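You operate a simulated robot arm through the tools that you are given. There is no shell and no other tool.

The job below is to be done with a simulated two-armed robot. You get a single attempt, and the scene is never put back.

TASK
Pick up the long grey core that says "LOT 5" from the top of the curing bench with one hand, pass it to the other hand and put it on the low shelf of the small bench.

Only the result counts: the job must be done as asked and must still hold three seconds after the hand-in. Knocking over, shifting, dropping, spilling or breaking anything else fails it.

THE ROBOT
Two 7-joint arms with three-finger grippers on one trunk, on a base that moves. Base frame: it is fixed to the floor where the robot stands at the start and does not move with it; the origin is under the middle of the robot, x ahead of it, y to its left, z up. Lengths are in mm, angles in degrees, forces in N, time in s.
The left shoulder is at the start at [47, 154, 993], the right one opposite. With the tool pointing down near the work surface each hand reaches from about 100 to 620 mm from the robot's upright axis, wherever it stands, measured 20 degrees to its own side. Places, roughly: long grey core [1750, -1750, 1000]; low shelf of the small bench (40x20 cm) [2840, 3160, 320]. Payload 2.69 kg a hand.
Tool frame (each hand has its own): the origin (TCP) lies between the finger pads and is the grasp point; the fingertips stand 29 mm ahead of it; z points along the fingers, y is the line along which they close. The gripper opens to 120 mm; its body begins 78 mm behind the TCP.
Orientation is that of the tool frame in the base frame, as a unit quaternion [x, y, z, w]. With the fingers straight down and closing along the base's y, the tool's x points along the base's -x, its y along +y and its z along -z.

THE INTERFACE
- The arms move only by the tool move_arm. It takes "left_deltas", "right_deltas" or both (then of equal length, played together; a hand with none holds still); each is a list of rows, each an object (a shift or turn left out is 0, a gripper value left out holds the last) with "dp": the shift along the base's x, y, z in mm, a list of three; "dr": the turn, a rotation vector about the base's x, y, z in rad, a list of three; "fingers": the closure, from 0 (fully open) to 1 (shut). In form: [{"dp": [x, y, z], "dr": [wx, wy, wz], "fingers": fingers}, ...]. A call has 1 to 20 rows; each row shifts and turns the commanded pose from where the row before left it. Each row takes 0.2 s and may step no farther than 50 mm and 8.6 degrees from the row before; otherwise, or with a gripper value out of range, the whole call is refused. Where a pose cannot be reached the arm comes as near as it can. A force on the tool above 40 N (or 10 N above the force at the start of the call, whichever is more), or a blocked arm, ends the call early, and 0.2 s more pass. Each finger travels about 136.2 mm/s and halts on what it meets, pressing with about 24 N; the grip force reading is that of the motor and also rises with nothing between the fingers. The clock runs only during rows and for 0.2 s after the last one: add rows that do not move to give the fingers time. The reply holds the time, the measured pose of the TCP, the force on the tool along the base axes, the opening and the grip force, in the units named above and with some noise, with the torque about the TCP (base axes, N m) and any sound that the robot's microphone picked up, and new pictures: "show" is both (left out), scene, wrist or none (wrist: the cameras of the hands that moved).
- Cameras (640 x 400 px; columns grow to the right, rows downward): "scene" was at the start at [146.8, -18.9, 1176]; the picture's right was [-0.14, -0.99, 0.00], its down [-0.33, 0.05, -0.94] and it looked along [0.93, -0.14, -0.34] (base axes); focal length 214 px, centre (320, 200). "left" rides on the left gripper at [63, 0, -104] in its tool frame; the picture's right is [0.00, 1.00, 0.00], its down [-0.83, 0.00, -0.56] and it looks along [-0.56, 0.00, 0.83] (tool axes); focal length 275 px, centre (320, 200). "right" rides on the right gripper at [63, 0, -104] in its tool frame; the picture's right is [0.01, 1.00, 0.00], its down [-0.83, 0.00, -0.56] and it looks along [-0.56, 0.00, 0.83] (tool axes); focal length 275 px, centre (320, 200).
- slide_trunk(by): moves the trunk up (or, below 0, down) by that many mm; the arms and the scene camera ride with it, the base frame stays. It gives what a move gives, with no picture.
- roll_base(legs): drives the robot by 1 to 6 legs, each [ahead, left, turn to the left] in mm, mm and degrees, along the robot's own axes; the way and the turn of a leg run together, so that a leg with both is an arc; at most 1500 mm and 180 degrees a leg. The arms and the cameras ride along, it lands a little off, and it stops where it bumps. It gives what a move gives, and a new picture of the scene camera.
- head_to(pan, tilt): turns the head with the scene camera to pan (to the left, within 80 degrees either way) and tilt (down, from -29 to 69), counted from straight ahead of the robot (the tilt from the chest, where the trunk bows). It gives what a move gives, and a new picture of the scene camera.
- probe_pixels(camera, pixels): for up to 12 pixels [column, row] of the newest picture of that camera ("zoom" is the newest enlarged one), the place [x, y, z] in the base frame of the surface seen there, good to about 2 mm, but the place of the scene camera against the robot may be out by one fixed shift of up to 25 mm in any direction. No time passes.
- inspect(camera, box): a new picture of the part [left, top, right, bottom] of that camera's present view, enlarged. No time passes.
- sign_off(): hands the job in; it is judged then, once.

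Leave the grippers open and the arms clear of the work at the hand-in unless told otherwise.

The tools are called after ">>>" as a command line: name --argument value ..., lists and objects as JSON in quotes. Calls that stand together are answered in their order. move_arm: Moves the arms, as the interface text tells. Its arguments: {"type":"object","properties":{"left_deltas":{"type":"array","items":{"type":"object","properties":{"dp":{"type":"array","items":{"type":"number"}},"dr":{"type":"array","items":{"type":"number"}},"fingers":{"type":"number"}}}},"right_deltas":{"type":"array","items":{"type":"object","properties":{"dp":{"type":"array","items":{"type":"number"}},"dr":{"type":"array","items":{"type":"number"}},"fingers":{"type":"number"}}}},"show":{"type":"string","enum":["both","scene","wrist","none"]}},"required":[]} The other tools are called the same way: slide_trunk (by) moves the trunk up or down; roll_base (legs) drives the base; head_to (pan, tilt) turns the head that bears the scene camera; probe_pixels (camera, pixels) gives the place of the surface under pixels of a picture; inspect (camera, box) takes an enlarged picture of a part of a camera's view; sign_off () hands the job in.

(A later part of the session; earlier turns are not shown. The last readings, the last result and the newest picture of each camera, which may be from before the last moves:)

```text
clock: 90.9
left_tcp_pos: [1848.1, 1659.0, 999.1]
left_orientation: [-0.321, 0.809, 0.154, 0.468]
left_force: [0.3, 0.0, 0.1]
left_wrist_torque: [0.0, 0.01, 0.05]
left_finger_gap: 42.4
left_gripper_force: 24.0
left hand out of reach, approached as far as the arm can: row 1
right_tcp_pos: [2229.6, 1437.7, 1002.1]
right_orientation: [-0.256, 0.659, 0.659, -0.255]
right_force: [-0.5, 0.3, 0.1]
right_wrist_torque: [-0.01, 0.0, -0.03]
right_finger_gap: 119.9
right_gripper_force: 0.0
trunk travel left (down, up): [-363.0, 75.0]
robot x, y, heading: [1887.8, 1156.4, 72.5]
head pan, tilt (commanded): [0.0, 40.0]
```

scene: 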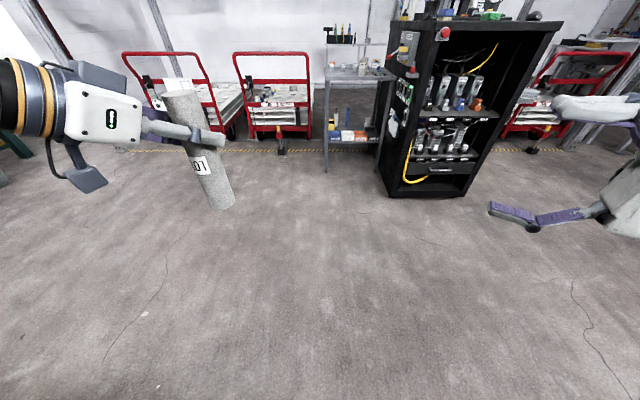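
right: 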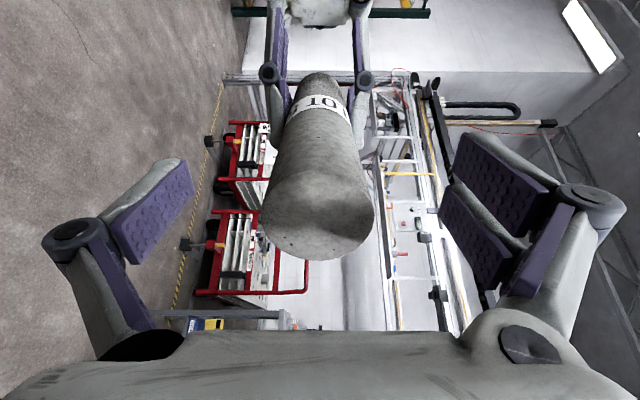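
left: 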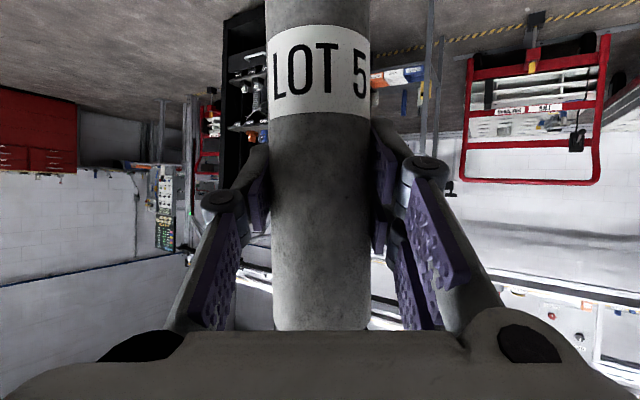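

The core stands nearly upright in the left hand (tilt about 3°). Before driving toward the bench, I fold the right hand back to pointing down, close in front of the chest, so it keeps clear of the black rack.

>>> move_arm --right_deltas '[{"dp": [-3, -9.5, 0], "dr": [0, 0, 0.1309]}, {"dp": [-3, -9.5, 0], "dr": [0, 0, 0.1309]}, {"dp": [-3, -9.5, 0], "dr": [0, 0, 0.1309]}, {"dp": [-3, -9.5, 0], "dr": [0, 0, 0.1309]}, {"dp": [-11.5, -6, 4], "dr": [-0.0396, -0.1248, 0]}, {"dp": [-11.5, -6, 4], "dr": [-0.0396, -0.1248, 0]}, {"dp": [-11.5, -6, 4], "dr": [-0.0396, -0.1248, 0]}, {"dp": [-11.5, -6, 4], "dr": [-0.0396, -0.1248, 0]}, {"dp": [-11.5, -6, 4], "dr": [-0.0396, -0.1248, 0]}, {"dp": [-11.5, -6, 4], "dr": [-0.0396, -0.1248, 0]}, {"dp": [-11.5, -6, 4], "dr": [-0.0396, -0.1248, 0]}, {"dp": [-11.5, -6, 4], "dr": [-0.0396, -0.1248, 0]}, {"dp": [-11.5, -6, 4], "dr": [-0.0396, -0.1248, 0]}, {"dp": [-11.5, -6, 4], "dr": [-0.0396, -0.1248, 0]}, {"dp": [-11.5, -6, 4], "dr": [-0.0396, -0.1248, 0]}, {"dp": [-11.5, -6, 4], "dr": [-0.0396, -0.1248, 0]}, {"dp": [0, 0, 0]}]' --show "scene"

```text
clock: 94.5
left_tcp_pos: [1849.4, 1658.3, 1000.7]
left_orientation: [-0.321, 0.809, 0.152, 0.468]
left_force: [-0.1, 0.0, -0.6]
left_wrist_torque: [-0.01, 0.04, 0.01]
left_finger_gap: 42.5
left_gripper_force: 23.9
right_tcp_pos: [2079.5, 1326.3, 1049.6]
right_orientation: [-0.591, 0.806, -0.001, 0.0]
right_force: [-0.2, 0.3, -0.1]
right_wrist_torque: [0.02, 0.03, -0.02]
right_finger_gap: 120.1
right_gripper_force: 0.1
trunk travel left (down, up): [-363.0, 75.0]
robot x, y, heading: [1889.7, 1155.2, 72.4]
head pan, tilt (commanded): [0.0, 40.0]
```

scene: 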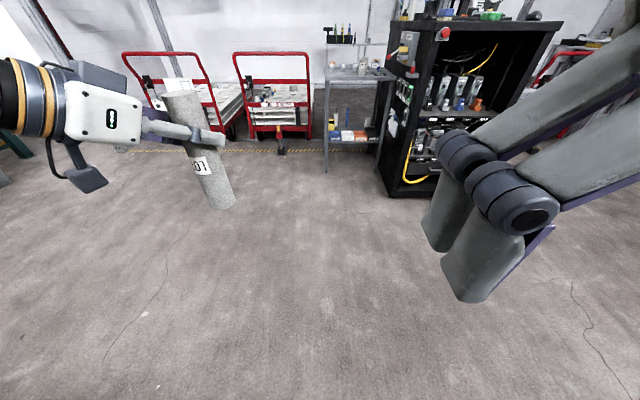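

The right hand is down and close. I look to the right side to see how far the right elbow sticks out.

>>> head_to --pan -75 --tilt 5

>>> probe_pixels --camera "scene" --pixels '[[320, 100], [320, 200], [320, 300], [200, 150], [440, 150], [440, 300], [200, 300], [540, 200], [100, 200], [380, 60]]'

```text
clock: 96.0
left_tcp_pos: [1850.3, 1660.0, 999.9]
left_orientation: [-0.321, 0.809, 0.152, 0.469]
left_force: [0.0, 0.3, 0.1]
left_wrist_torque: [-0.01, -0.01, 0.02]
left_finger_gap: 42.2
left_gripper_force: 23.8
right_tcp_pos: [2079.1, 1326.8, 1049.8]
right_orientation: [-0.591, 0.806, 0.0, -0.001]
right_force: [0.1, -0.5, 0.7]
right_wrist_torque: [0.0, 0.02, 0.02]
right_finger_gap: 120.2
right_gripper_force: 0.0
trunk travel left (down, up): [-363.0, 75.0]
robot x, y, heading: [1891.0, 1155.2, 72.5]
head pan, tilt (commanded): [-75.0, 5.0]
```

scene: 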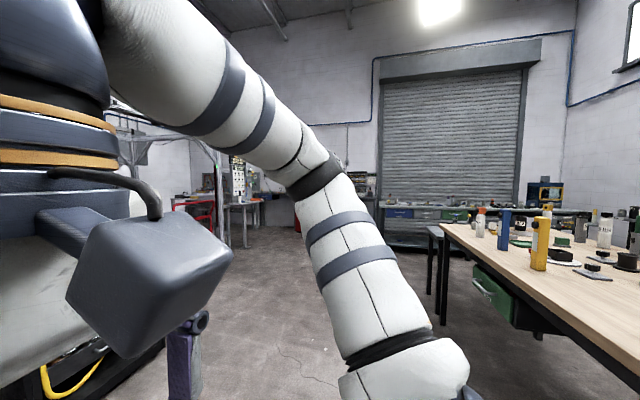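

```text
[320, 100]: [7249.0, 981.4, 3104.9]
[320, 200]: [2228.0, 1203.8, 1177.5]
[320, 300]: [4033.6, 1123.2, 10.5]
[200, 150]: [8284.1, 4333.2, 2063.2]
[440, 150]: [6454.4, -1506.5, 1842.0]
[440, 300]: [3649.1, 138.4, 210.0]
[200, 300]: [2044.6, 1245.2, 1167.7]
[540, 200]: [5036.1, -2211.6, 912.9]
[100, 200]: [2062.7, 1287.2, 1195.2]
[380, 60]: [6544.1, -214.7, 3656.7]
```

The right elbow is about 350 mm out at the side, 150 ahead; fine for a stance turned 40° to the right, which keeps it in front of the rack. I drive to about 275 mm short of the final stance and turn to heading ≈33°.

>>> roll_base --legs '[[1135, -137, 0], [0, 0, -40]]'

>>> head_to --pan 35 --tilt 35

```text
clock: 103.7
left_tcp_pos: [2651.0, 2601.2, 1000.1]
left_orientation: [-0.026, 0.869, -0.016, 0.493]
left_force: [-0.5, 0.0, 0.0]
left_wrist_torque: [0.04, -0.02, 0.0]
left_finger_gap: 42.3
left_gripper_force: 23.8
right_tcp_pos: [2614.7, 2199.6, 1048.9]
right_orientation: [-0.281, 0.96, -0.001, -0.001]
right_force: [0.2, 0.1, 0.0]
right_wrist_torque: [-0.04, 0.0, 0.01]
right_finger_gap: 119.4
right_gripper_force: 0.0
trunk travel left (down, up): [-363.0, 75.0]
robot x, y, heading: [2360.9, 2192.0, 32.7]
head pan, tilt (commanded): [-75.0, 5.0]
```

scene: 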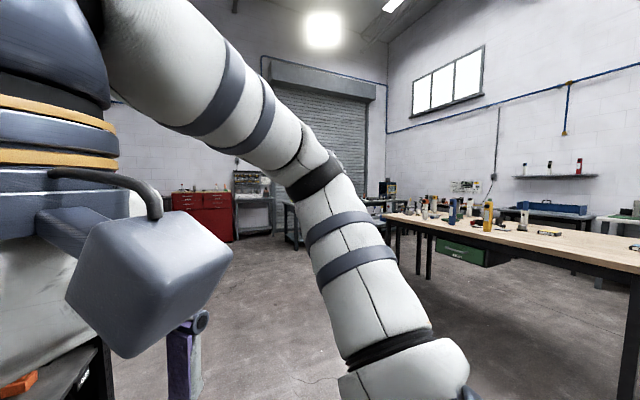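

```text
clock: 105.5
left_tcp_pos: [2652.2, 2602.8, 1000.4]
left_orientation: [-0.025, 0.87, -0.017, 0.493]
left_force: [-0.7, 0.2, 0.0]
left_wrist_torque: [-0.01, -0.04, -0.02]
left_finger_gap: 42.2
left_gripper_force: 23.7
right_tcp_pos: [2614.5, 2199.3, 1048.9]
right_orientation: [-0.282, 0.96, 0.0, -0.001]
right_force: [-0.1, -0.2, -0.2]
right_wrist_torque: [0.01, 0.02, -0.03]
right_finger_gap: 120.3
right_gripper_force: 0.0
trunk travel left (down, up): [-363.0, 75.0]
robot x, y, heading: [2360.3, 2188.1, 33.1]
head pan, tilt (commanded): [35.0, 35.0]
```

scene: 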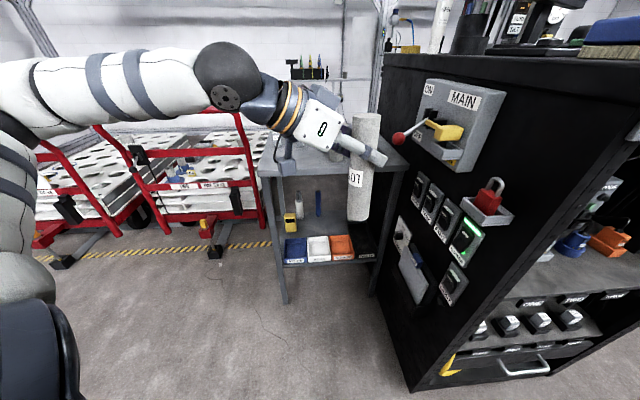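

Now the bench is close: trays at (335, 245), the rack with its MAIN lever at the right. I enlarge the low shelf and probe the rack side, lever, bench legs and shelf.

>>> inspect --camera "scene" --box '[256, 160, 416, 280]'

>>> probe_pixels --camera "scene" --pixels '[[400, 138], [408, 385], [388, 100], [385, 60], [285, 300], [267, 172], [400, 165], [372, 290], [215, 252], [255, 210], [320, 165], [480, 360]]'

```text
3.33 times, centred on (336, 220) of scene
```

zoom: 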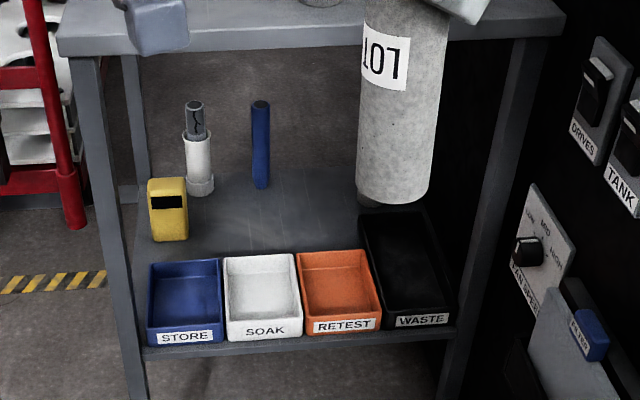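

```text
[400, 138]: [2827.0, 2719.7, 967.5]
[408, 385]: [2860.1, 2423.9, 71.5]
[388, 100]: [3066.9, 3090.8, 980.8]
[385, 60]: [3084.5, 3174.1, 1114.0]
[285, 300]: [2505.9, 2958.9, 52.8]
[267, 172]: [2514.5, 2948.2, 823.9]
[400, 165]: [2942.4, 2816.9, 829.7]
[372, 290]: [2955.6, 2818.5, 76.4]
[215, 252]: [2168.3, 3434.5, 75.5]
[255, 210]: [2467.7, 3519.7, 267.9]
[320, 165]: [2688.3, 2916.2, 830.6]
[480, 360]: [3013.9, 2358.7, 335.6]
```

I probe the shelf's free area and the things around it in this enlarged picture.

>>> probe_pixels --camera "zoom" --pixels '[[240, 225], [280, 225], [310, 235], [200, 193], [262, 185], [170, 235], [186, 215], [262, 254], [335, 250], [210, 258], [300, 200], [340, 200]]'

>>> probe_pixels --camera "zoom" --pixels '[[296, 262], [222, 262], [376, 250], [150, 265], [362, 230], [300, 255], [250, 245], [215, 180], [270, 150], [195, 160], [165, 200], [300, 180]]'

```text
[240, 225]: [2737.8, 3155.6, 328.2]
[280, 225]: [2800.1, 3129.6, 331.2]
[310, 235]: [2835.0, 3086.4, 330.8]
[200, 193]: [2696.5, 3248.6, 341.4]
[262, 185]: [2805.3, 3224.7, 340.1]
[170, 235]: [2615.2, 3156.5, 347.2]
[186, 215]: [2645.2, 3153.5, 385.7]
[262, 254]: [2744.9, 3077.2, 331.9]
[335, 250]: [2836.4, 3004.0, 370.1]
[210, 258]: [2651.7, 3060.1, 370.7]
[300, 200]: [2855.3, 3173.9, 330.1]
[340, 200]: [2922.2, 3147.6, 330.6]
```

```text
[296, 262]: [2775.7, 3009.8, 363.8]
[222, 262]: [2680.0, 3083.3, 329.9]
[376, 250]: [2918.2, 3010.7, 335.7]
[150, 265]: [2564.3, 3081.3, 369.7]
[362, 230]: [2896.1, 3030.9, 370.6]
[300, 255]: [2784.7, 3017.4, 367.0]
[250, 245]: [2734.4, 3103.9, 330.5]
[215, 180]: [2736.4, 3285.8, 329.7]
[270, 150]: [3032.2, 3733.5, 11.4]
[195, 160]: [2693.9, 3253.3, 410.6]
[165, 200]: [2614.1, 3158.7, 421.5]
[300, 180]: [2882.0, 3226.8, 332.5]
```

Free shelf area (corrected for the scene camera's shift): between tray backs (s≈3704) and the cup and blue bar (s≈3900), right of the yellow thing (n≈1577). I will stand the core at about n=1700, s=3785, shelf z≈321. I plan to set the arm in its placing pose away from the bench and insert by driving. First: move the right hand more to the middle and lower the trunk 340 mm.

>>> move_arm --right_deltas '[{"dp": [-21.5, 33, 0]}, {"dp": [-21.5, 33, 0]}, {"dp": [0, 0, 0]}]' --show "none"

>>> roll_base --legs '[[-100, -26, 0]]'

>>> slide_trunk --by -340

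```text
clock: 106.2
left_tcp_pos: [2650.9, 2602.2, 999.7]
left_orientation: [-0.027, 0.87, -0.016, 0.491]
left_force: [0.2, -0.2, -0.2]
left_wrist_torque: [0.02, 0.01, 0.02]
left_finger_gap: 42.0
left_gripper_force: 24.4
right_tcp_pos: [2575.5, 2261.6, 1050.3]
right_orientation: [-0.285, 0.958, -0.004, 0.001]
right_force: [13.2, -11.1, -0.1]
right_wrist_torque: [1.37, 1.38, 1.35]
right_finger_gap: 120.1
right_gripper_force: 0.1
trunk travel left (down, up): [-363.0, 75.0]
robot x, y, heading: [2364.3, 2189.3, 32.7]
head pan, tilt (commanded): [35.0, 35.0]
stopped in row 3 (right hand): the force on the tool passed its limit at 65 N (the readings are from after the stop); the commanded pose is now the measured one
```

```text
clock: 107.4
left_tcp_pos: [2580.5, 2526.3, 1000.7]
left_orientation: [-0.027, 0.869, -0.015, 0.493]
left_force: [-0.2, -0.3, -0.9]
left_wrist_torque: [0.0, -0.01, 0.01]
left_finger_gap: 42.1
left_gripper_force: 24.2
right_tcp_pos: [2504.6, 2186.2, 1050.6]
right_orientation: [-0.284, 0.959, -0.003, 0.001]
right_force: [28.3, -13.2, 0.9]
right_wrist_torque: [1.57, 3.5, 2.11]
right_finger_gap: 119.8
right_gripper_force: 0.0
trunk travel left (down, up): [-363.0, 75.0]
robot x, y, heading: [2283.8, 2115.8, 32.5]
head pan, tilt (commanded): [35.0, 35.0]
```

scene: 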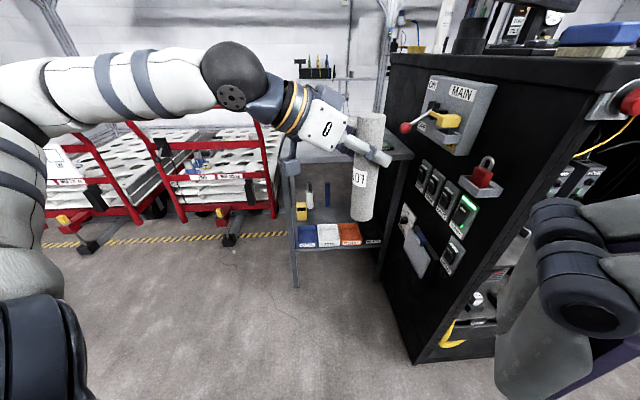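

```text
clock: 107.9
left_tcp_pos: [2581.9, 2527.8, 987.5]
left_orientation: [-0.027, 0.871, -0.018, 0.49]
left_force: [-0.1, -0.1, 0.9]
left_wrist_torque: [0.03, -0.02, -0.01]
left_finger_gap: 41.9
left_gripper_force: 23.6
right_tcp_pos: [2509.7, 2188.8, 1037.3]
right_orientation: [-0.285, 0.959, -0.005, -0.001]
right_force: [9.1, -2.2, -4.2]
right_wrist_torque: [0.45, 0.75, 0.52]
right_finger_gap: 120.1
right_gripper_force: 0.1
trunk travel left (down, up): [-353.0, 84.0]
robot x, y, heading: [2289.6, 2116.0, 32.7]
head pan, tilt (commanded): [35.0, 35.0]
stopped: the force on the tool passed its limit at 50 N (the readings are from after the stop); the commanded pose is now the measured one
```

The right hand touched the robot's own body (force 65 N, trunk stopped after 10 mm). Nothing else was near it. I move the right hand forward 80 mm and 20 mm right, off the chest.

>>> move_arm --right_deltas '[{"dp": [26, 8.8, 0]}, {"dp": [26, 8.8, 0]}, {"dp": [26, 8.8, 0]}, {"dp": [0, 0, 0]}]' --show "both"

```text
clock: 108.9
left_tcp_pos: [2581.4, 2526.5, 988.0]
left_orientation: [-0.028, 0.871, -0.016, 0.49]
left_force: [0.1, 0.3, -0.2]
left_wrist_torque: [0.01, 0.04, 0.01]
left_finger_gap: 42.3
left_gripper_force: 23.6
right_tcp_pos: [2585.3, 2214.3, 1038.1]
right_orientation: [-0.284, 0.959, -0.005, 0.0]
right_force: [0.3, 0.5, 0.2]
right_wrist_torque: [0.01, 0.0, -0.01]
right_finger_gap: 119.9
right_gripper_force: 0.1
trunk travel left (down, up): [-353.0, 84.0]
robot x, y, heading: [2285.2, 2111.2, 32.5]
head pan, tilt (commanded): [35.0, 35.0]
```

scene: 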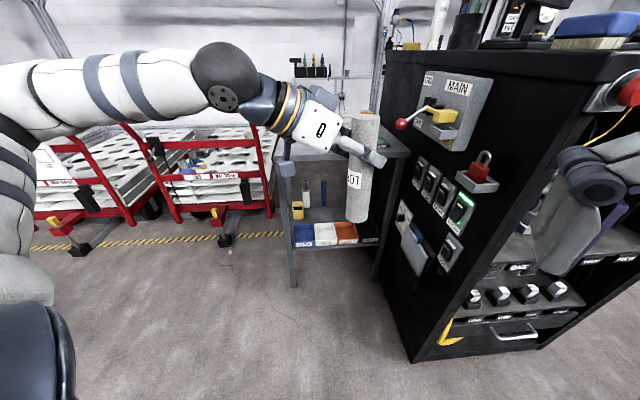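
right: 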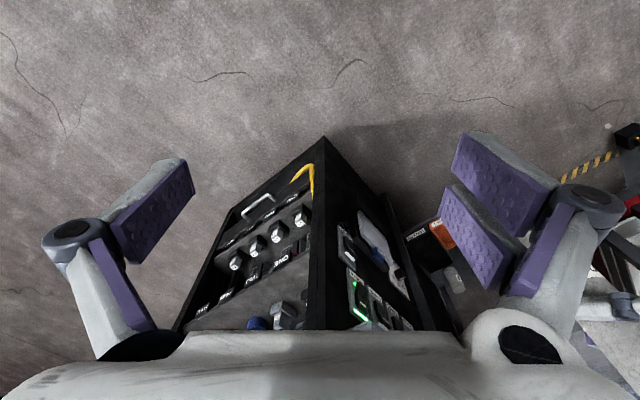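

The right hand is free again (forces near zero). I lower the trunk by 330 mm.

>>> slide_trunk --by -330

>>> head_to --pan 35 --tilt 25

```text
clock: 112.2
left_tcp_pos: [2581.4, 2527.3, 658.8]
left_orientation: [-0.027, 0.871, -0.016, 0.49]
left_force: [-0.1, 0.0, -0.3]
left_wrist_torque: [0.03, -0.02, 0.0]
left_finger_gap: 42.1
left_gripper_force: 24.5
right_tcp_pos: [2587.2, 2213.8, 709.2]
right_orientation: [-0.284, 0.959, -0.005, -0.001]
right_force: [0.4, 0.0, -0.3]
right_wrist_torque: [0.01, -0.01, -0.01]
right_finger_gap: 119.8
right_gripper_force: 0.1
trunk travel left (down, up): [-23.0, 414.0]
robot x, y, heading: [2287.6, 2112.0, 32.7]
head pan, tilt (commanded): [35.0, 35.0]
```

```text
clock: 112.9
left_tcp_pos: [2581.4, 2527.3, 657.8]
left_orientation: [-0.027, 0.871, -0.018, 0.49]
left_force: [0.1, -0.4, -0.9]
left_wrist_torque: [0.03, 0.0, 0.02]
left_finger_gap: 42.5
left_gripper_force: 24.0
right_tcp_pos: [2586.9, 2213.7, 708.6]
right_orientation: [-0.283, 0.959, -0.006, 0.0]
right_force: [-1.2, -1.1, -0.4]
right_wrist_torque: [0.0, 0.02, 0.0]
right_finger_gap: 119.9
right_gripper_force: 0.0
trunk travel left (down, up): [-23.0, 414.0]
robot x, y, heading: [2288.2, 2115.5, 32.5]
head pan, tilt (commanded): [35.0, 25.0]
```

scene: 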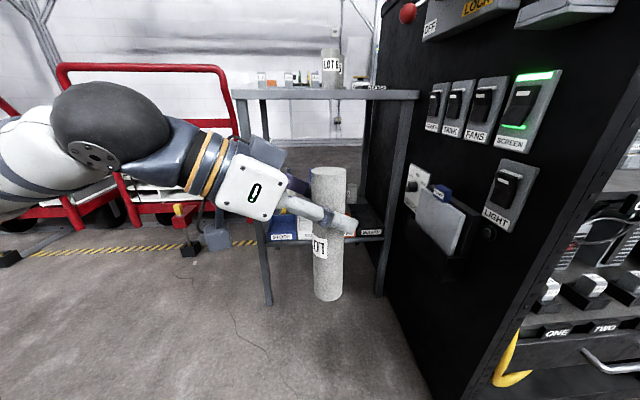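

Trunk is down. Now I bring the left hand to its placing pose: 582 ahead, 403 left of the robot, z≈520, tool turned 58° to the left (pointing at the shelf, 30° down), with a small roll fix (core leans about 3°).

>>> move_arm --left_deltas '[{"dp": [-1.9, 21.8, -12.5], "dr": [0.0566, -0.0146, 0]}, {"dp": [-1.9, 21.8, -12.5], "dr": [0, 0, 0.101]}, {"dp": [-1.9, 21.8, -12.5], "dr": [0, 0, 0.101]}, {"dp": [-1.9, 21.8, -12.5], "dr": [0, 0, 0.101]}, {"dp": [-1.9, 21.8, -12.5], "dr": [0, 0, 0.101]}, {"dp": [-1.9, 21.8, -12.5], "dr": [0, 0, 0.101]}, {"dp": [-1.9, 21.8, -12.5], "dr": [0, 0, 0.101]}, {"dp": [-1.9, 21.8, -12.5], "dr": [0, 0, 0.101]}, {"dp": [-1.9, 21.8, -12.5], "dr": [0, 0, 0.101]}, {"dp": [-1.9, 21.8, -12.5], "dr": [0, 0, 0.101]}, {"dp": [-1.9, 21.8, -12.5], "dr": [0, 0, 0.101]}, {"dp": [0, 0, 0]}]' --show "both"

```text
clock: 115.5
left_tcp_pos: [2560.8, 2766.7, 520.9]
left_orientation: [-0.431, 0.754, 0.246, 0.431]
left_force: [0.5, 0.1, -0.8]
left_wrist_torque: [0.03, -0.02, -0.02]
left_finger_gap: 42.0
left_gripper_force: 23.8
right_tcp_pos: [2588.5, 2214.5, 709.0]
right_orientation: [-0.284, 0.959, -0.005, 0.0]
right_force: [0.4, -0.6, -0.9]
right_wrist_torque: [-0.04, 0.02, -0.01]
right_finger_gap: 120.0
right_gripper_force: 0.1
trunk travel left (down, up): [-23.0, 414.0]
robot x, y, heading: [2284.2, 2114.4, 32.6]
head pan, tilt (commanded): [35.0, 25.0]
```

scene: 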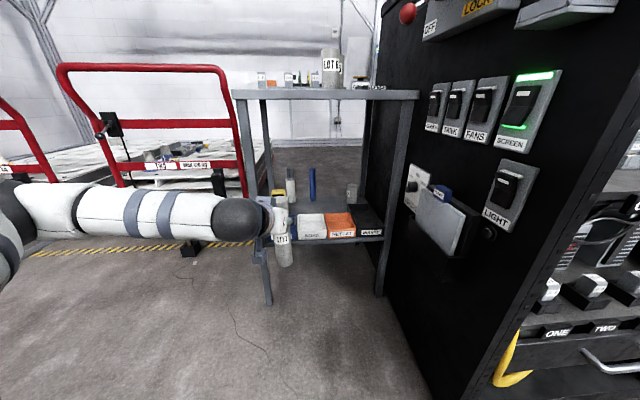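
left: 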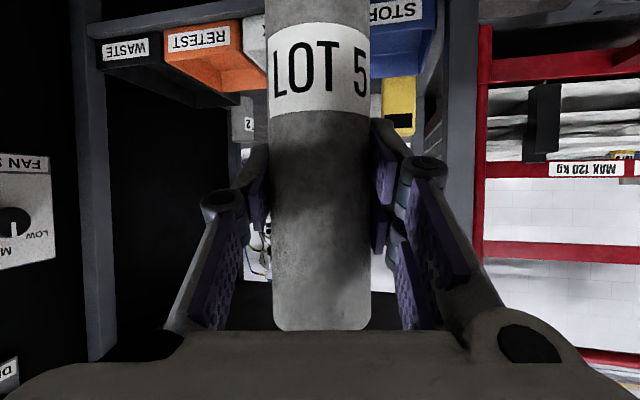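

The left hand reached the pose without limits. In its picture (upside down) the core stands before the trays. I probe the core's surface there to check that it is upright and where its ends are, and the shelf things for exact places.

>>> probe_pixels --camera "left" --pixels '[[320, 10], [320, 140], [320, 220], [320, 300], [320, 326], [275, 180], [365, 180], [276, 300], [366, 300], [318, 60]]'

>>> probe_pixels --camera "left" --pixels '[[125, 52], [205, 42], [395, 12], [400, 90], [243, 120], [90, 30], [455, 40], [200, 70], [120, 75], [400, 60], [250, 50], [255, 190]]'

```text
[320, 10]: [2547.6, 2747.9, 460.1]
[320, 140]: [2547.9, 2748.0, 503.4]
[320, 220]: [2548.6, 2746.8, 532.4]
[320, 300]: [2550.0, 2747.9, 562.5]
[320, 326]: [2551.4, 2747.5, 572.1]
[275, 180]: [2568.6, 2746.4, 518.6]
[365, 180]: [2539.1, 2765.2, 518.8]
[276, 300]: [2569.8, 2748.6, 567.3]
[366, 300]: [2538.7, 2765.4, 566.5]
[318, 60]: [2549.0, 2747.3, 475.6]
```

```text
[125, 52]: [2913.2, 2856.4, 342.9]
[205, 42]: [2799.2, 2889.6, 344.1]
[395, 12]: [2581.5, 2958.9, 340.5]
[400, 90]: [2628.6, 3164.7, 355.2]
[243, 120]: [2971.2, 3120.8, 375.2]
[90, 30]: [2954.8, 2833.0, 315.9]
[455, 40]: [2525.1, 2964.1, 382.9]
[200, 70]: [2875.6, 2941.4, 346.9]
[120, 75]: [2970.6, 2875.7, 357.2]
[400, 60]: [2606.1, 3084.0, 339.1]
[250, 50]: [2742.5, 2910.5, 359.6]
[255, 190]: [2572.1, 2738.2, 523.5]
```

The core is upright within about 1–2° and its axis fits the TCP; its top is about 55 mm above the TCP, so its bottom is about 135 mm below. The wrist camera's places on the shelf differ some 10 mm from the scene camera's, so I take more wrist probes on clear edges.

>>> inspect --camera "left" --box '[80, 0, 260, 130]'

>>> inspect --camera "left" --box '[360, 0, 500, 140]'

>>> probe_pixels --camera "left" --pixels '[[388, 85], [412, 85], [385, 120], [412, 125], [375, 60], [432, 40], [240, 105], [222, 90], [255, 110], [205, 82], [112, 60], [465, 60]]'

```text
3.08 times, centred on (170, 65) of left
```

zoom: 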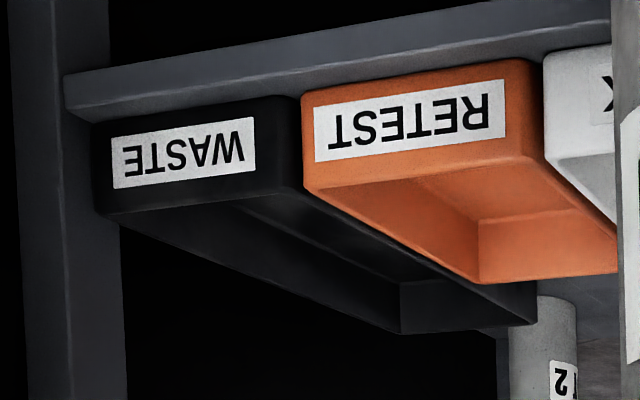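

```text
2.86 times, centred on (430, 70) of left
```

zoom: 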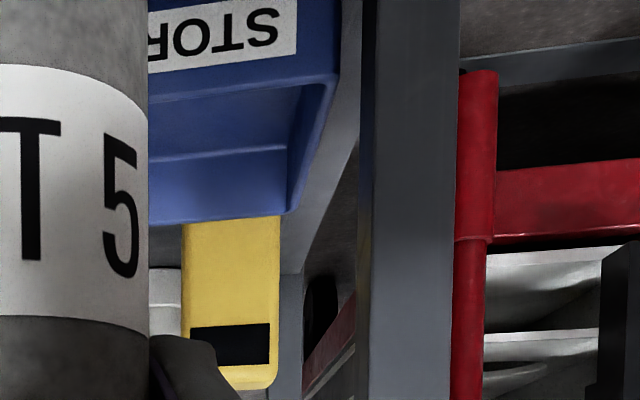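

```text
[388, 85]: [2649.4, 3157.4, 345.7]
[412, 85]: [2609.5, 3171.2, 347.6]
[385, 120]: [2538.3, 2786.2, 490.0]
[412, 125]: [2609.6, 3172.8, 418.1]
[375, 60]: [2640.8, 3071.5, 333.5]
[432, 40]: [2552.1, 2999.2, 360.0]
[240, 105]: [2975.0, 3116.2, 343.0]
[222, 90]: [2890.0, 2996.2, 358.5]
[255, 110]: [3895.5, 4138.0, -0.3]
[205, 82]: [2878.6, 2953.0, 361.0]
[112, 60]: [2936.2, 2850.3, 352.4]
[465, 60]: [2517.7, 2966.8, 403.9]
```

I fix the target at n=1715, s=3820 (between the tray backs at s≈3722 and the cup and bar at s≈3920; yellow thing ends at n≈1588). Before driving in I check how far the things on the rack's side stick out, since the right hand passes near.

>>> probe_pixels --camera "scene" --pixels '[[408, 12], [440, 190], [425, 225], [460, 235], [488, 234], [505, 195], [410, 185], [457, 108], [535, 95], [430, 105], [405, 330], [480, 20]]'

```text
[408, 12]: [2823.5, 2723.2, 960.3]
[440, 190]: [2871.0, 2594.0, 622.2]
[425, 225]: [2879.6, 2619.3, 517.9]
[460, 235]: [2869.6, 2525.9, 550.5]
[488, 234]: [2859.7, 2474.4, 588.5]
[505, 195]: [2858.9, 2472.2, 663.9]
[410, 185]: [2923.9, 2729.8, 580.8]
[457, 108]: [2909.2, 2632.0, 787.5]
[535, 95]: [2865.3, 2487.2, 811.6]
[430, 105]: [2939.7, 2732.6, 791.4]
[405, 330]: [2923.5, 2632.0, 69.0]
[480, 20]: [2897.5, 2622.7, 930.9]
```

Things on the rack side reach n≈1970 (lever knob n≈1884 at z≈950). To keep the robot farther from the rack, I will stretch the left arm a bit more. First I probe where the left forearm and elbow lie now.

>>> head_to --pan 65 --tilt 25

>>> probe_pixels --camera "scene" --pixels '[[100, 200], [200, 200], [300, 200], [350, 200], [400, 200], [200, 150], [300, 150], [100, 300], [200, 300], [300, 250], [400, 240], [50, 200]]'

```text
clock: 116.4
left_tcp_pos: [2560.9, 2766.1, 520.8]
left_orientation: [-0.431, 0.753, 0.246, 0.431]
left_force: [0.3, 0.6, -0.2]
left_wrist_torque: [0.0, 0.03, 0.0]
left_finger_gap: 42.2
left_gripper_force: 24.1
right_tcp_pos: [2593.2, 2215.9, 708.8]
right_orientation: [-0.276, 0.961, -0.004, 0.001]
right_force: [136.1, 51.0, -3.0]
right_wrist_torque: [-5.96, 15.95, 0.77]
right_finger_gap: 120.3
right_gripper_force: 0.0
trunk travel left (down, up): [-23.0, 414.0]
robot x, y, heading: [2288.8, 2118.2, 32.7]
head pan, tilt (commanded): [65.0, 25.0]
```

scene: 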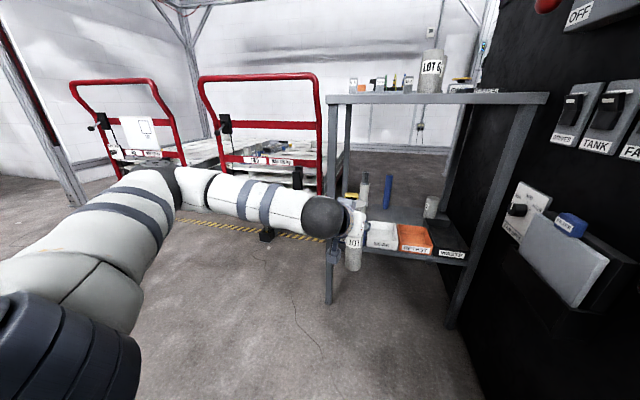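

```text
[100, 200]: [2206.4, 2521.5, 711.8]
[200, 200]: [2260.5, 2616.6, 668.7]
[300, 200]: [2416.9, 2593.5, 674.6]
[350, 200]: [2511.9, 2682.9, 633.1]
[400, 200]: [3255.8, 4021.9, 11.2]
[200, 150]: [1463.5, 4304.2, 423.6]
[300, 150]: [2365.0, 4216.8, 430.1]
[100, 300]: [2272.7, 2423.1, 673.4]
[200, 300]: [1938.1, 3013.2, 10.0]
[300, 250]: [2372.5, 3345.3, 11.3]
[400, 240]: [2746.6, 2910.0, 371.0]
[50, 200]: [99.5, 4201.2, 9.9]
```

Turning the head pushed against the right hand (136 N): the right hand sits too close to the head. I turn the head back at once.

>>> head_to --pan 35 --tilt 25

```text
clock: 117.4
left_tcp_pos: [2560.9, 2766.3, 520.8]
left_orientation: [-0.431, 0.753, 0.246, 0.432]
left_force: [-0.7, -0.1, -0.2]
left_wrist_torque: [0.0, 0.05, 0.0]
left_finger_gap: 42.2
left_gripper_force: 23.9
right_tcp_pos: [2585.6, 2214.2, 709.3]
right_orientation: [-0.284, 0.959, -0.004, 0.001]
right_force: [9.3, -12.8, -0.4]
right_wrist_torque: [1.48, 1.19, 1.4]
right_finger_gap: 119.5
right_gripper_force: 0.1
trunk travel left (down, up): [-23.0, 414.0]
robot x, y, heading: [2288.9, 2112.2, 32.9]
head pan, tilt (commanded): [35.0, 25.0]
```

scene: 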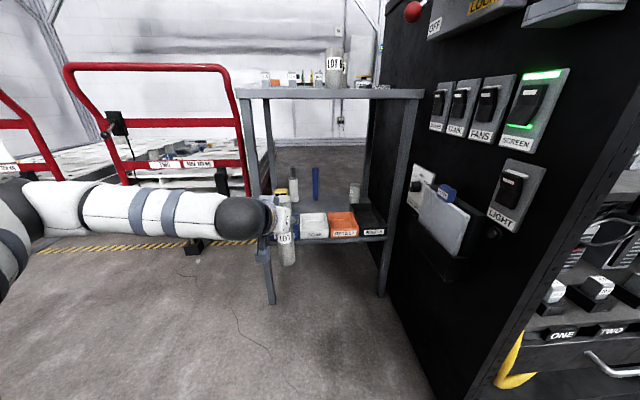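

Some force (about 16 N) is still on the right hand. I move it 30 mm forward and then down 250 mm, below the head, so it can't touch it.

>>> move_arm --right_deltas '[{"dp": [25, 16, 0]}, {"dp": [0, 0, -42]}, {"dp": [0, 0, -42]}, {"dp": [0, 0, -42]}, {"dp": [0, 0, -42]}, {"dp": [0, 0, -42]}, {"dp": [0, 0, -42]}, {"dp": [0, 0, 0]}]' --show "both"

```text
clock: 119.2
left_tcp_pos: [2560.7, 2766.5, 521.3]
left_orientation: [-0.431, 0.753, 0.246, 0.432]
left_force: [0.1, 0.4, 0.6]
left_wrist_torque: [0.02, 0.01, -0.01]
left_finger_gap: 42.1
left_gripper_force: 23.7
right_tcp_pos: [2612.3, 2230.7, 454.9]
right_orientation: [-0.284, 0.959, -0.005, -0.001]
right_force: [-0.4, 0.6, -0.5]
right_wrist_torque: [0.0, 0.01, -0.01]
right_finger_gap: 120.1
right_gripper_force: 0.0
trunk travel left (down, up): [-23.0, 414.0]
robot x, y, heading: [2287.9, 2116.0, 32.5]
head pan, tilt (commanded): [35.0, 25.0]
```

scene: 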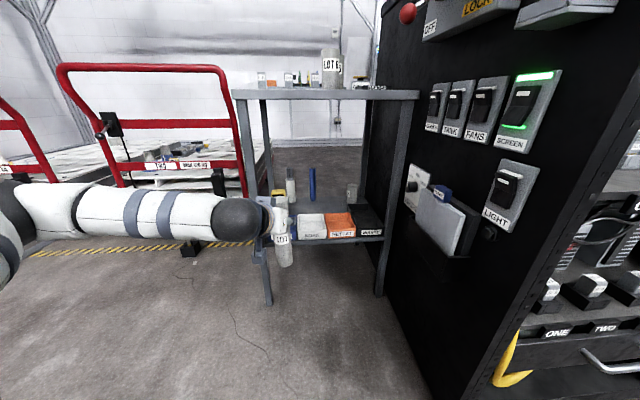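
right: 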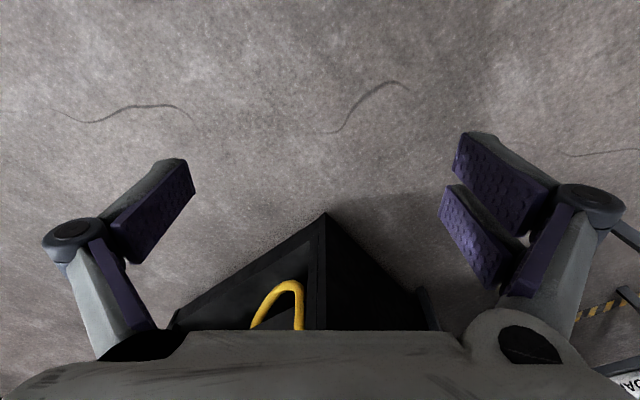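

Free again. I bring it 62 mm to the left and 26 mm back, watching the force.

>>> move_arm --right_deltas '[{"dp": [-13.9, 9.6, 0]}, {"dp": [-13.9, 9.6, 0]}, {"dp": [-13.9, 9.6, 0]}, {"dp": [-13.9, 9.6, 0]}, {"dp": [0, 0, 0]}]' --show "none"

```text
clock: 120.4
left_tcp_pos: [2561.8, 2766.1, 520.9]
left_orientation: [-0.431, 0.754, 0.246, 0.431]
left_force: [0.1, 0.0, -0.3]
left_wrist_torque: [-0.03, 0.0, -0.03]
left_finger_gap: 42.4
left_gripper_force: 24.3
right_tcp_pos: [2557.0, 2268.8, 456.4]
right_orientation: [-0.284, 0.959, -0.005, 0.0]
right_force: [0.1, 0.1, -0.4]
right_wrist_torque: [0.0, 0.01, 0.02]
right_finger_gap: 120.0
right_gripper_force: 0.0
trunk travel left (down, up): [-23.0, 414.0]
robot x, y, heading: [2289.3, 2114.1, 32.4]
head pan, tilt (commanded): [35.0, 25.0]
```

Now I look to the right to see where the right elbow and forearm are in this pose.

>>> head_to --pan -50 --tilt 35

>>> probe_pixels --camera "scene" --pixels '[[320, 150], [320, 200], [320, 250], [320, 300], [400, 250], [400, 300], [450, 200], [480, 300], [250, 250], [250, 320], [380, 150], [500, 150]]'

```text
clock: 122.0
left_tcp_pos: [2561.4, 2766.8, 520.8]
left_orientation: [-0.431, 0.753, 0.247, 0.432]
left_force: [0.3, 1.2, 0.0]
left_wrist_torque: [0.01, 0.02, -0.01]
left_finger_gap: 42.2
left_gripper_force: 23.7
right_tcp_pos: [2556.6, 2267.5, 456.2]
right_orientation: [-0.284, 0.959, -0.005, -0.001]
right_force: [0.0, 0.8, -0.3]
right_wrist_torque: [-0.04, -0.01, 0.0]
right_finger_gap: 120.0
right_gripper_force: 0.1
trunk travel left (down, up): [-23.0, 414.0]
robot x, y, heading: [2285.1, 2116.5, 32.8]
head pan, tilt (commanded): [-50.0, 35.0]
```

scene: 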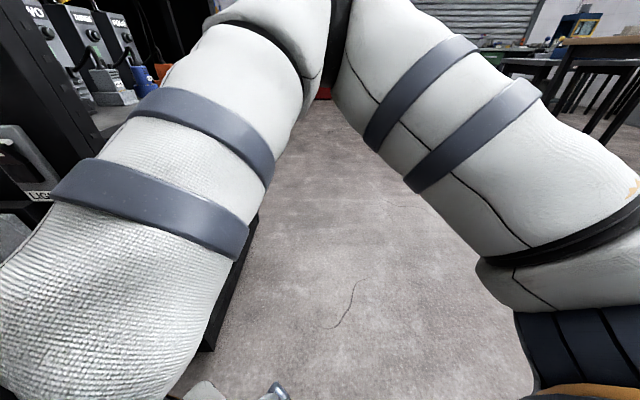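

```text
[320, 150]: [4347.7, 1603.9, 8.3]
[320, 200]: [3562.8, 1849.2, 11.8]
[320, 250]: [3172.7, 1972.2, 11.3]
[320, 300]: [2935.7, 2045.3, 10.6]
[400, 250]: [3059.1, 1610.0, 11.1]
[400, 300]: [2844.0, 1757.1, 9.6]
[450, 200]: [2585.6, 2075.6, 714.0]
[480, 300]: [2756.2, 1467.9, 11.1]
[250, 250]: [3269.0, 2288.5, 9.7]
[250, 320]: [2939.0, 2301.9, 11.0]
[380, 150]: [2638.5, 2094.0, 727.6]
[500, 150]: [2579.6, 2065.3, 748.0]
```

I probe the elbow (top centre) and forearm (left) pixels.

>>> probe_pixels --camera "scene" --pixels '[[335, 15], [335, 60], [300, 30], [270, 40], [220, 80], [200, 150], [130, 200], [80, 260], [60, 330], [345, 100], [400, 60], [140, 50]]'

```text
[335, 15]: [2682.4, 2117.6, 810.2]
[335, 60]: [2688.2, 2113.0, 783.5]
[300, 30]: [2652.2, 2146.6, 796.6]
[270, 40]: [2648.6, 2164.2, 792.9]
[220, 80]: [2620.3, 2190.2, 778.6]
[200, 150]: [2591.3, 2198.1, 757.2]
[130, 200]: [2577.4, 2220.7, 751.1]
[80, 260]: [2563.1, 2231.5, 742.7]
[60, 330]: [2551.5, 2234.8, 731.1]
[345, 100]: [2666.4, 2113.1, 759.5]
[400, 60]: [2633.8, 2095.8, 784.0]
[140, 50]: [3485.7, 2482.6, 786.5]
```

The elbow is now far forward (about 335 ahead), which would meet the rack's corner. The earlier folded pose (hand 230 ahead, 130 right, high) kept the elbow back and didn't touch the head, so I go back to that: first head back to 35°, then the hand right, up and back.

>>> head_to --pan 35 --tilt 25

>>> move_arm --right_deltas '[{"dp": [28, -27.6, 0]}, {"dp": [28, -27.6, 0]}, {"dp": [28, -27.6, 0]}, {"dp": [0, 0, 42.2]}, {"dp": [0, 0, 42.2]}, {"dp": [0, 0, 42.2]}, {"dp": [0, 0, 42.2]}, {"dp": [0, 0, 42.2]}, {"dp": [0, 0, 42.2]}, {"dp": [-28.3, -18.2, 0]}, {"dp": [-28.3, -18.2, 0]}, {"dp": [-28.3, -18.2, 0]}, {"dp": [0, 0, 0]}]' --show "both"

```text
clock: 123.6
left_tcp_pos: [2560.8, 2766.8, 521.2]
left_orientation: [-0.431, 0.753, 0.246, 0.431]
left_force: [-0.6, 0.9, -0.2]
left_wrist_torque: [0.0, 0.01, 0.01]
left_finger_gap: 42.6
left_gripper_force: 24.1
right_tcp_pos: [2555.9, 2267.9, 457.2]
right_orientation: [-0.284, 0.959, -0.006, -0.001]
right_force: [-0.1, 0.5, -0.3]
right_wrist_torque: [0.0, 0.02, -0.04]
right_finger_gap: 120.2
right_gripper_force: 0.1
trunk travel left (down, up): [-23.0, 414.0]
robot x, y, heading: [2287.9, 2114.9, 32.7]
head pan, tilt (commanded): [35.0, 25.0]
```

scene: 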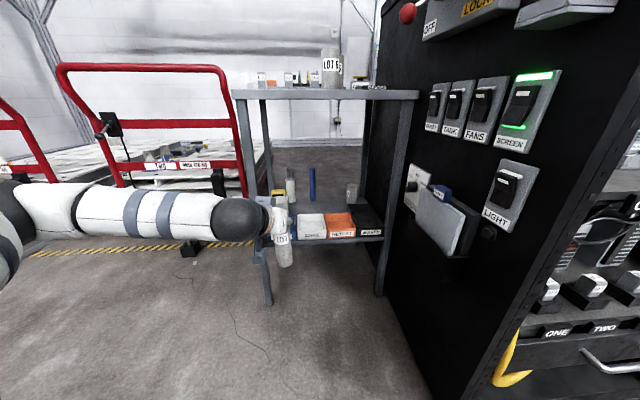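

```text
clock: 126.4
left_tcp_pos: [2560.7, 2767.2, 521.7]
left_orientation: [-0.43, 0.754, 0.246, 0.432]
left_force: [0.3, 0.3, -0.4]
left_wrist_torque: [0.02, -0.01, -0.01]
left_finger_gap: 42.1
left_gripper_force: 23.9
right_tcp_pos: [2551.3, 2131.8, 703.3]
right_orientation: [-0.283, 0.959, -0.005, 0.0]
right_force: [-0.1, 0.2, 0.5]
right_wrist_torque: [0.0, -0.02, 0.0]
right_finger_gap: 120.3
right_gripper_force: 0.1
right hand out of reach, approached as far as the arm can: row 9
trunk travel left (down, up): [-23.0, 414.0]
robot x, y, heading: [2289.1, 2112.2, 32.8]
head pan, tilt (commanded): [35.0, 25.0]
```

scene: 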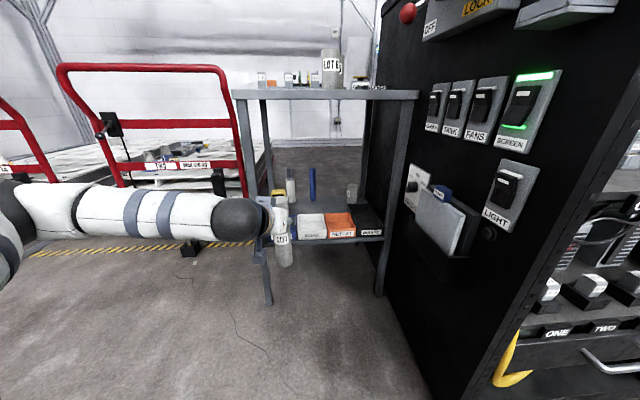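
right: 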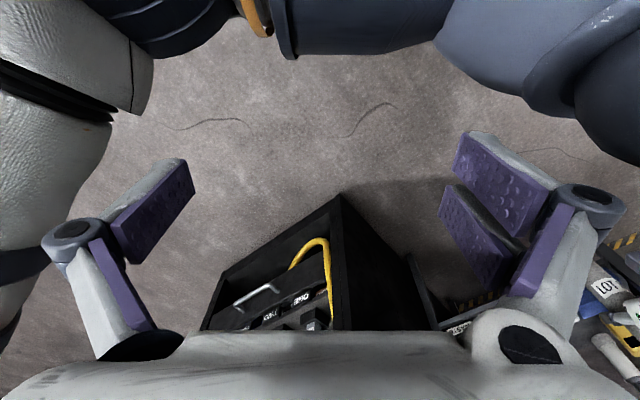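

Right hand is at about 231 ahead, 127 right, free of force. I check the elbow again.

>>> head_to --pan -60 --tilt 25

>>> probe_pixels --camera "scene" --pixels '[[100, 100], [150, 150], [200, 200], [250, 200], [300, 200], [350, 200], [400, 200], [300, 300], [350, 300], [400, 300], [300, 120], [350, 120]]'

```text
clock: 128.1
left_tcp_pos: [2560.7, 2766.8, 521.8]
left_orientation: [-0.431, 0.753, 0.246, 0.432]
left_force: [1.1, -0.3, 0.2]
left_wrist_torque: [0.02, 0.04, -0.02]
left_finger_gap: 42.5
left_gripper_force: 24.5
right_tcp_pos: [2553.6, 2128.6, 701.8]
right_orientation: [-0.286, 0.958, -0.012, -0.002]
right_force: [0.2, -83.5, -11.3]
right_wrist_torque: [4.18, -0.16, 1.28]
right_finger_gap: 94.7
right_gripper_force: 0.0
trunk travel left (down, up): [-23.0, 414.0]
robot x, y, heading: [2290.7, 2113.5, 32.7]
head pan, tilt (commanded): [-60.0, 25.0]
```

scene: 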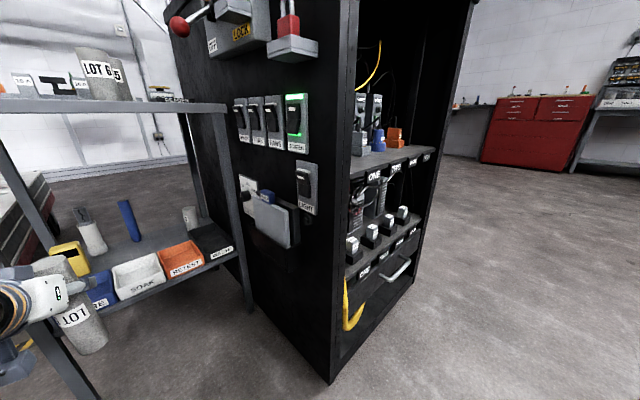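

```text
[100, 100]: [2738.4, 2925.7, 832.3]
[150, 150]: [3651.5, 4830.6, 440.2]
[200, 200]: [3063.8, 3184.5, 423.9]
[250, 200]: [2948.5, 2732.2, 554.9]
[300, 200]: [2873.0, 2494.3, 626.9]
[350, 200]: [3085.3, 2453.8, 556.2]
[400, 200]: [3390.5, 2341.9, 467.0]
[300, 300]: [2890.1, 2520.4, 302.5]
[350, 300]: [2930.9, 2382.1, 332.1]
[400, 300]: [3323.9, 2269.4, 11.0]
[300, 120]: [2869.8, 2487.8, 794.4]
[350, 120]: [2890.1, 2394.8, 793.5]
```

The head met the right hand while turning (83 N). I turn it straight back to 35°.

>>> head_to --pan 35 --tilt 25

```text
clock: 129.8
left_tcp_pos: [2560.1, 2765.9, 520.9]
left_orientation: [-0.431, 0.753, 0.247, 0.432]
left_force: [-0.5, -0.4, -0.5]
left_wrist_torque: [0.0, 0.02, 0.0]
left_finger_gap: 42.4
left_gripper_force: 24.2
right_tcp_pos: [2552.8, 2133.0, 702.1]
right_orientation: [-0.284, 0.959, -0.005, 0.001]
right_force: [-0.1, 0.0, -0.1]
right_wrist_torque: [0.02, 0.02, -0.01]
right_finger_gap: 119.8
right_gripper_force: 0.2
trunk travel left (down, up): [-23.0, 414.0]
robot x, y, heading: [2286.1, 2115.6, 32.9]
head pan, tilt (commanded): [35.0, 25.0]
```

scene: 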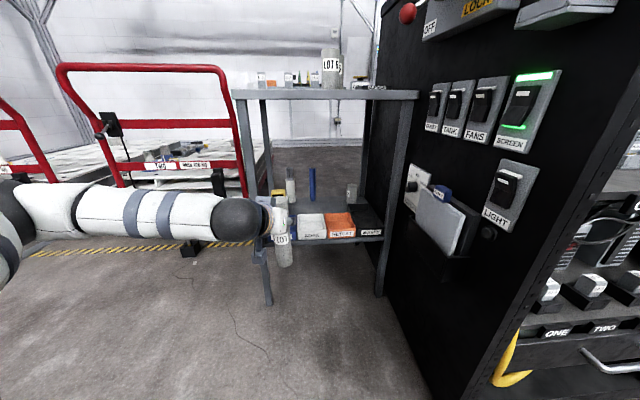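

All forces are zero again. I use the right wrist picture instead: the white arm part at its left edge shows the right elbow region; I probe it.

>>> move_arm --right_deltas '[{"dp": [0, 0, 0]}]' --show "wrist"

>>> probe_pixels --camera "right" --pixels '[[60, 50], [60, 95], [60, 150], [40, 200], [20, 250], [10, 300], [120, 60], [95, 170], [5, 200], [5, 100], [170, 20], [5, 340]]'

```text
clock: 130.2
left_tcp_pos: [2560.6, 2766.6, 520.5]
left_orientation: [-0.431, 0.753, 0.247, 0.432]
left_force: [0.2, -0.5, -0.5]
left_wrist_torque: [0.08, 0.03, 0.01]
left_finger_gap: 42.2
left_gripper_force: 24.2
right_tcp_pos: [2552.8, 2132.7, 702.7]
right_orientation: [-0.285, 0.959, -0.006, 0.0]
right_force: [0.4, -0.9, 0.0]
right_wrist_torque: [-0.01, 0.01, 0.03]
right_finger_gap: 120.1
right_gripper_force: 0.1
trunk travel left (down, up): [-23.0, 414.0]
robot x, y, heading: [2289.0, 2114.2, 32.6]
head pan, tilt (commanded): [35.0, 25.0]
```

right: 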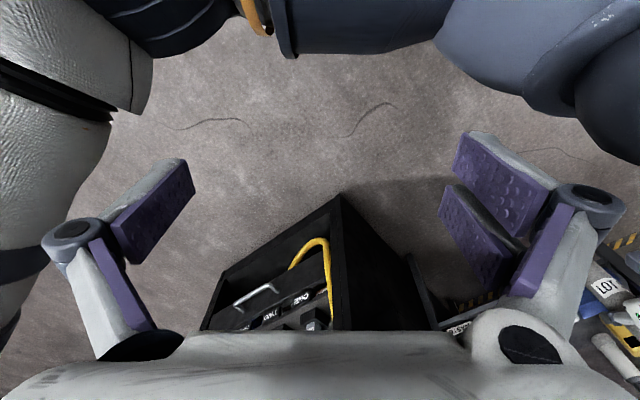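

```text
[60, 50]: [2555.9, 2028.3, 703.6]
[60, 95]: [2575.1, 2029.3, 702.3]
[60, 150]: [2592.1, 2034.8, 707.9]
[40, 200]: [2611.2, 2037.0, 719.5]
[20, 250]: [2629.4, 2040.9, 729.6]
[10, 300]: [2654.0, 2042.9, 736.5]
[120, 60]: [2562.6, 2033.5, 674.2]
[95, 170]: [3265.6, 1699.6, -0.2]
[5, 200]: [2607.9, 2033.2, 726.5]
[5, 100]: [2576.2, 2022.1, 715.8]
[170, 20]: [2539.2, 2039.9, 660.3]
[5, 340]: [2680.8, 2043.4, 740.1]
```

The right elbow now lies about 300–370 ahead and 290 out, and the left forearm comes in at a slant from the left, which could meet the bench's left leg. I therefore change the plan: tool straight along the bench's depth, the left arm stretched farther, robot turned 52° to the right and standing farther back and right, so both arms stay clear of leg and rack. First I back the base 150 mm away from the bench.

>>> roll_base --legs '[[-115, -96, 0]]'

```text
clock: 131.6
left_tcp_pos: [2515.4, 2624.3, 520.7]
left_orientation: [-0.431, 0.753, 0.247, 0.431]
left_force: [-0.6, 0.1, -0.6]
left_wrist_torque: [0.02, -0.01, 0.0]
left_finger_gap: 42.3
left_gripper_force: 24.1
right_tcp_pos: [2507.5, 1990.6, 703.8]
right_orientation: [-0.283, 0.959, -0.005, 0.0]
right_force: [-0.1, -0.2, 0.3]
right_wrist_torque: [0.03, -0.02, 0.05]
right_finger_gap: 120.1
right_gripper_force: 0.1
trunk travel left (down, up): [-23.0, 414.0]
robot x, y, heading: [2244.4, 1971.2, 32.5]
head pan, tilt (commanded): [35.0, 25.0]
```

scene: 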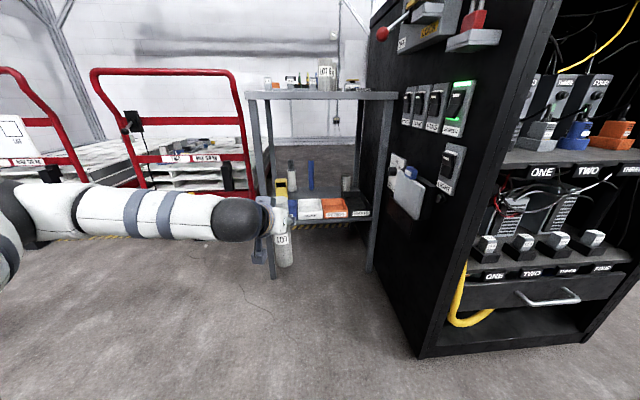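

Now I stretch the left hand to 532 ahead, 667 left (in the robot's frame) and turn it 27° more to the left.

>>> move_arm --left_deltas '[{"dp": [-22.8, 24.3, 0], "dr": [0.005, -0.018, 0.0589]}, {"dp": [-22.8, 24.3, 0], "dr": [0, 0, 0.0589]}, {"dp": [-22.8, 24.3, 0], "dr": [0, 0, 0.0589]}, {"dp": [-22.8, 24.3, 0], "dr": [0, 0, 0.0589]}, {"dp": [-22.8, 24.3, 0], "dr": [0, 0, 0.0589]}, {"dp": [-22.8, 24.3, 0], "dr": [0, 0, 0.0589]}, {"dp": [-22.8, 24.3, 0], "dr": [0, 0, 0.0589]}, {"dp": [-22.8, 24.3, 0], "dr": [0, 0, 0.0589]}, {"dp": [0, 0, 0]}]' --show "both"

```text
clock: 133.6
left_tcp_pos: [2334.0, 2818.0, 520.3]
left_orientation: [-0.595, 0.627, 0.34, 0.369]
left_force: [-0.1, 1.0, -0.7]
left_wrist_torque: [0.02, 0.02, -0.05]
left_finger_gap: 42.0
left_gripper_force: 23.7
right_tcp_pos: [2507.3, 1990.0, 702.5]
right_orientation: [-0.284, 0.959, -0.005, -0.001]
right_force: [0.2, 0.0, 0.3]
right_wrist_torque: [-0.05, 0.0, 0.01]
right_finger_gap: 120.0
right_gripper_force: 0.1
trunk travel left (down, up): [-23.0, 414.0]
robot x, y, heading: [2241.9, 1973.7, 32.6]
head pan, tilt (commanded): [35.0, 25.0]
```

scene: 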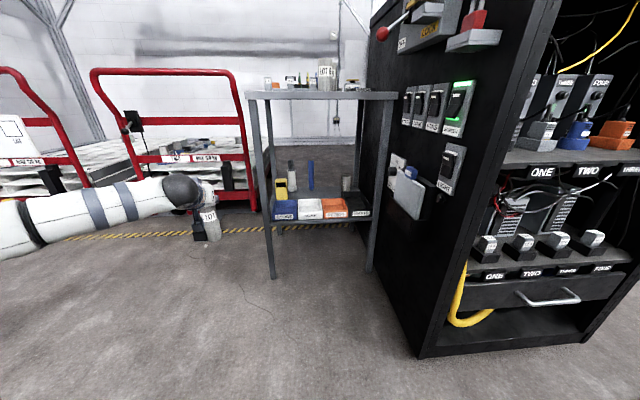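
left: 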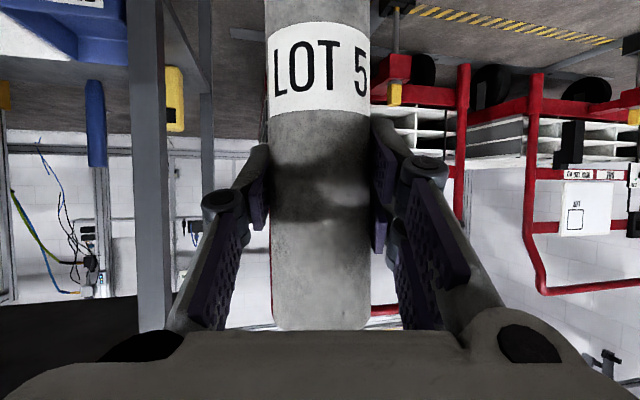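

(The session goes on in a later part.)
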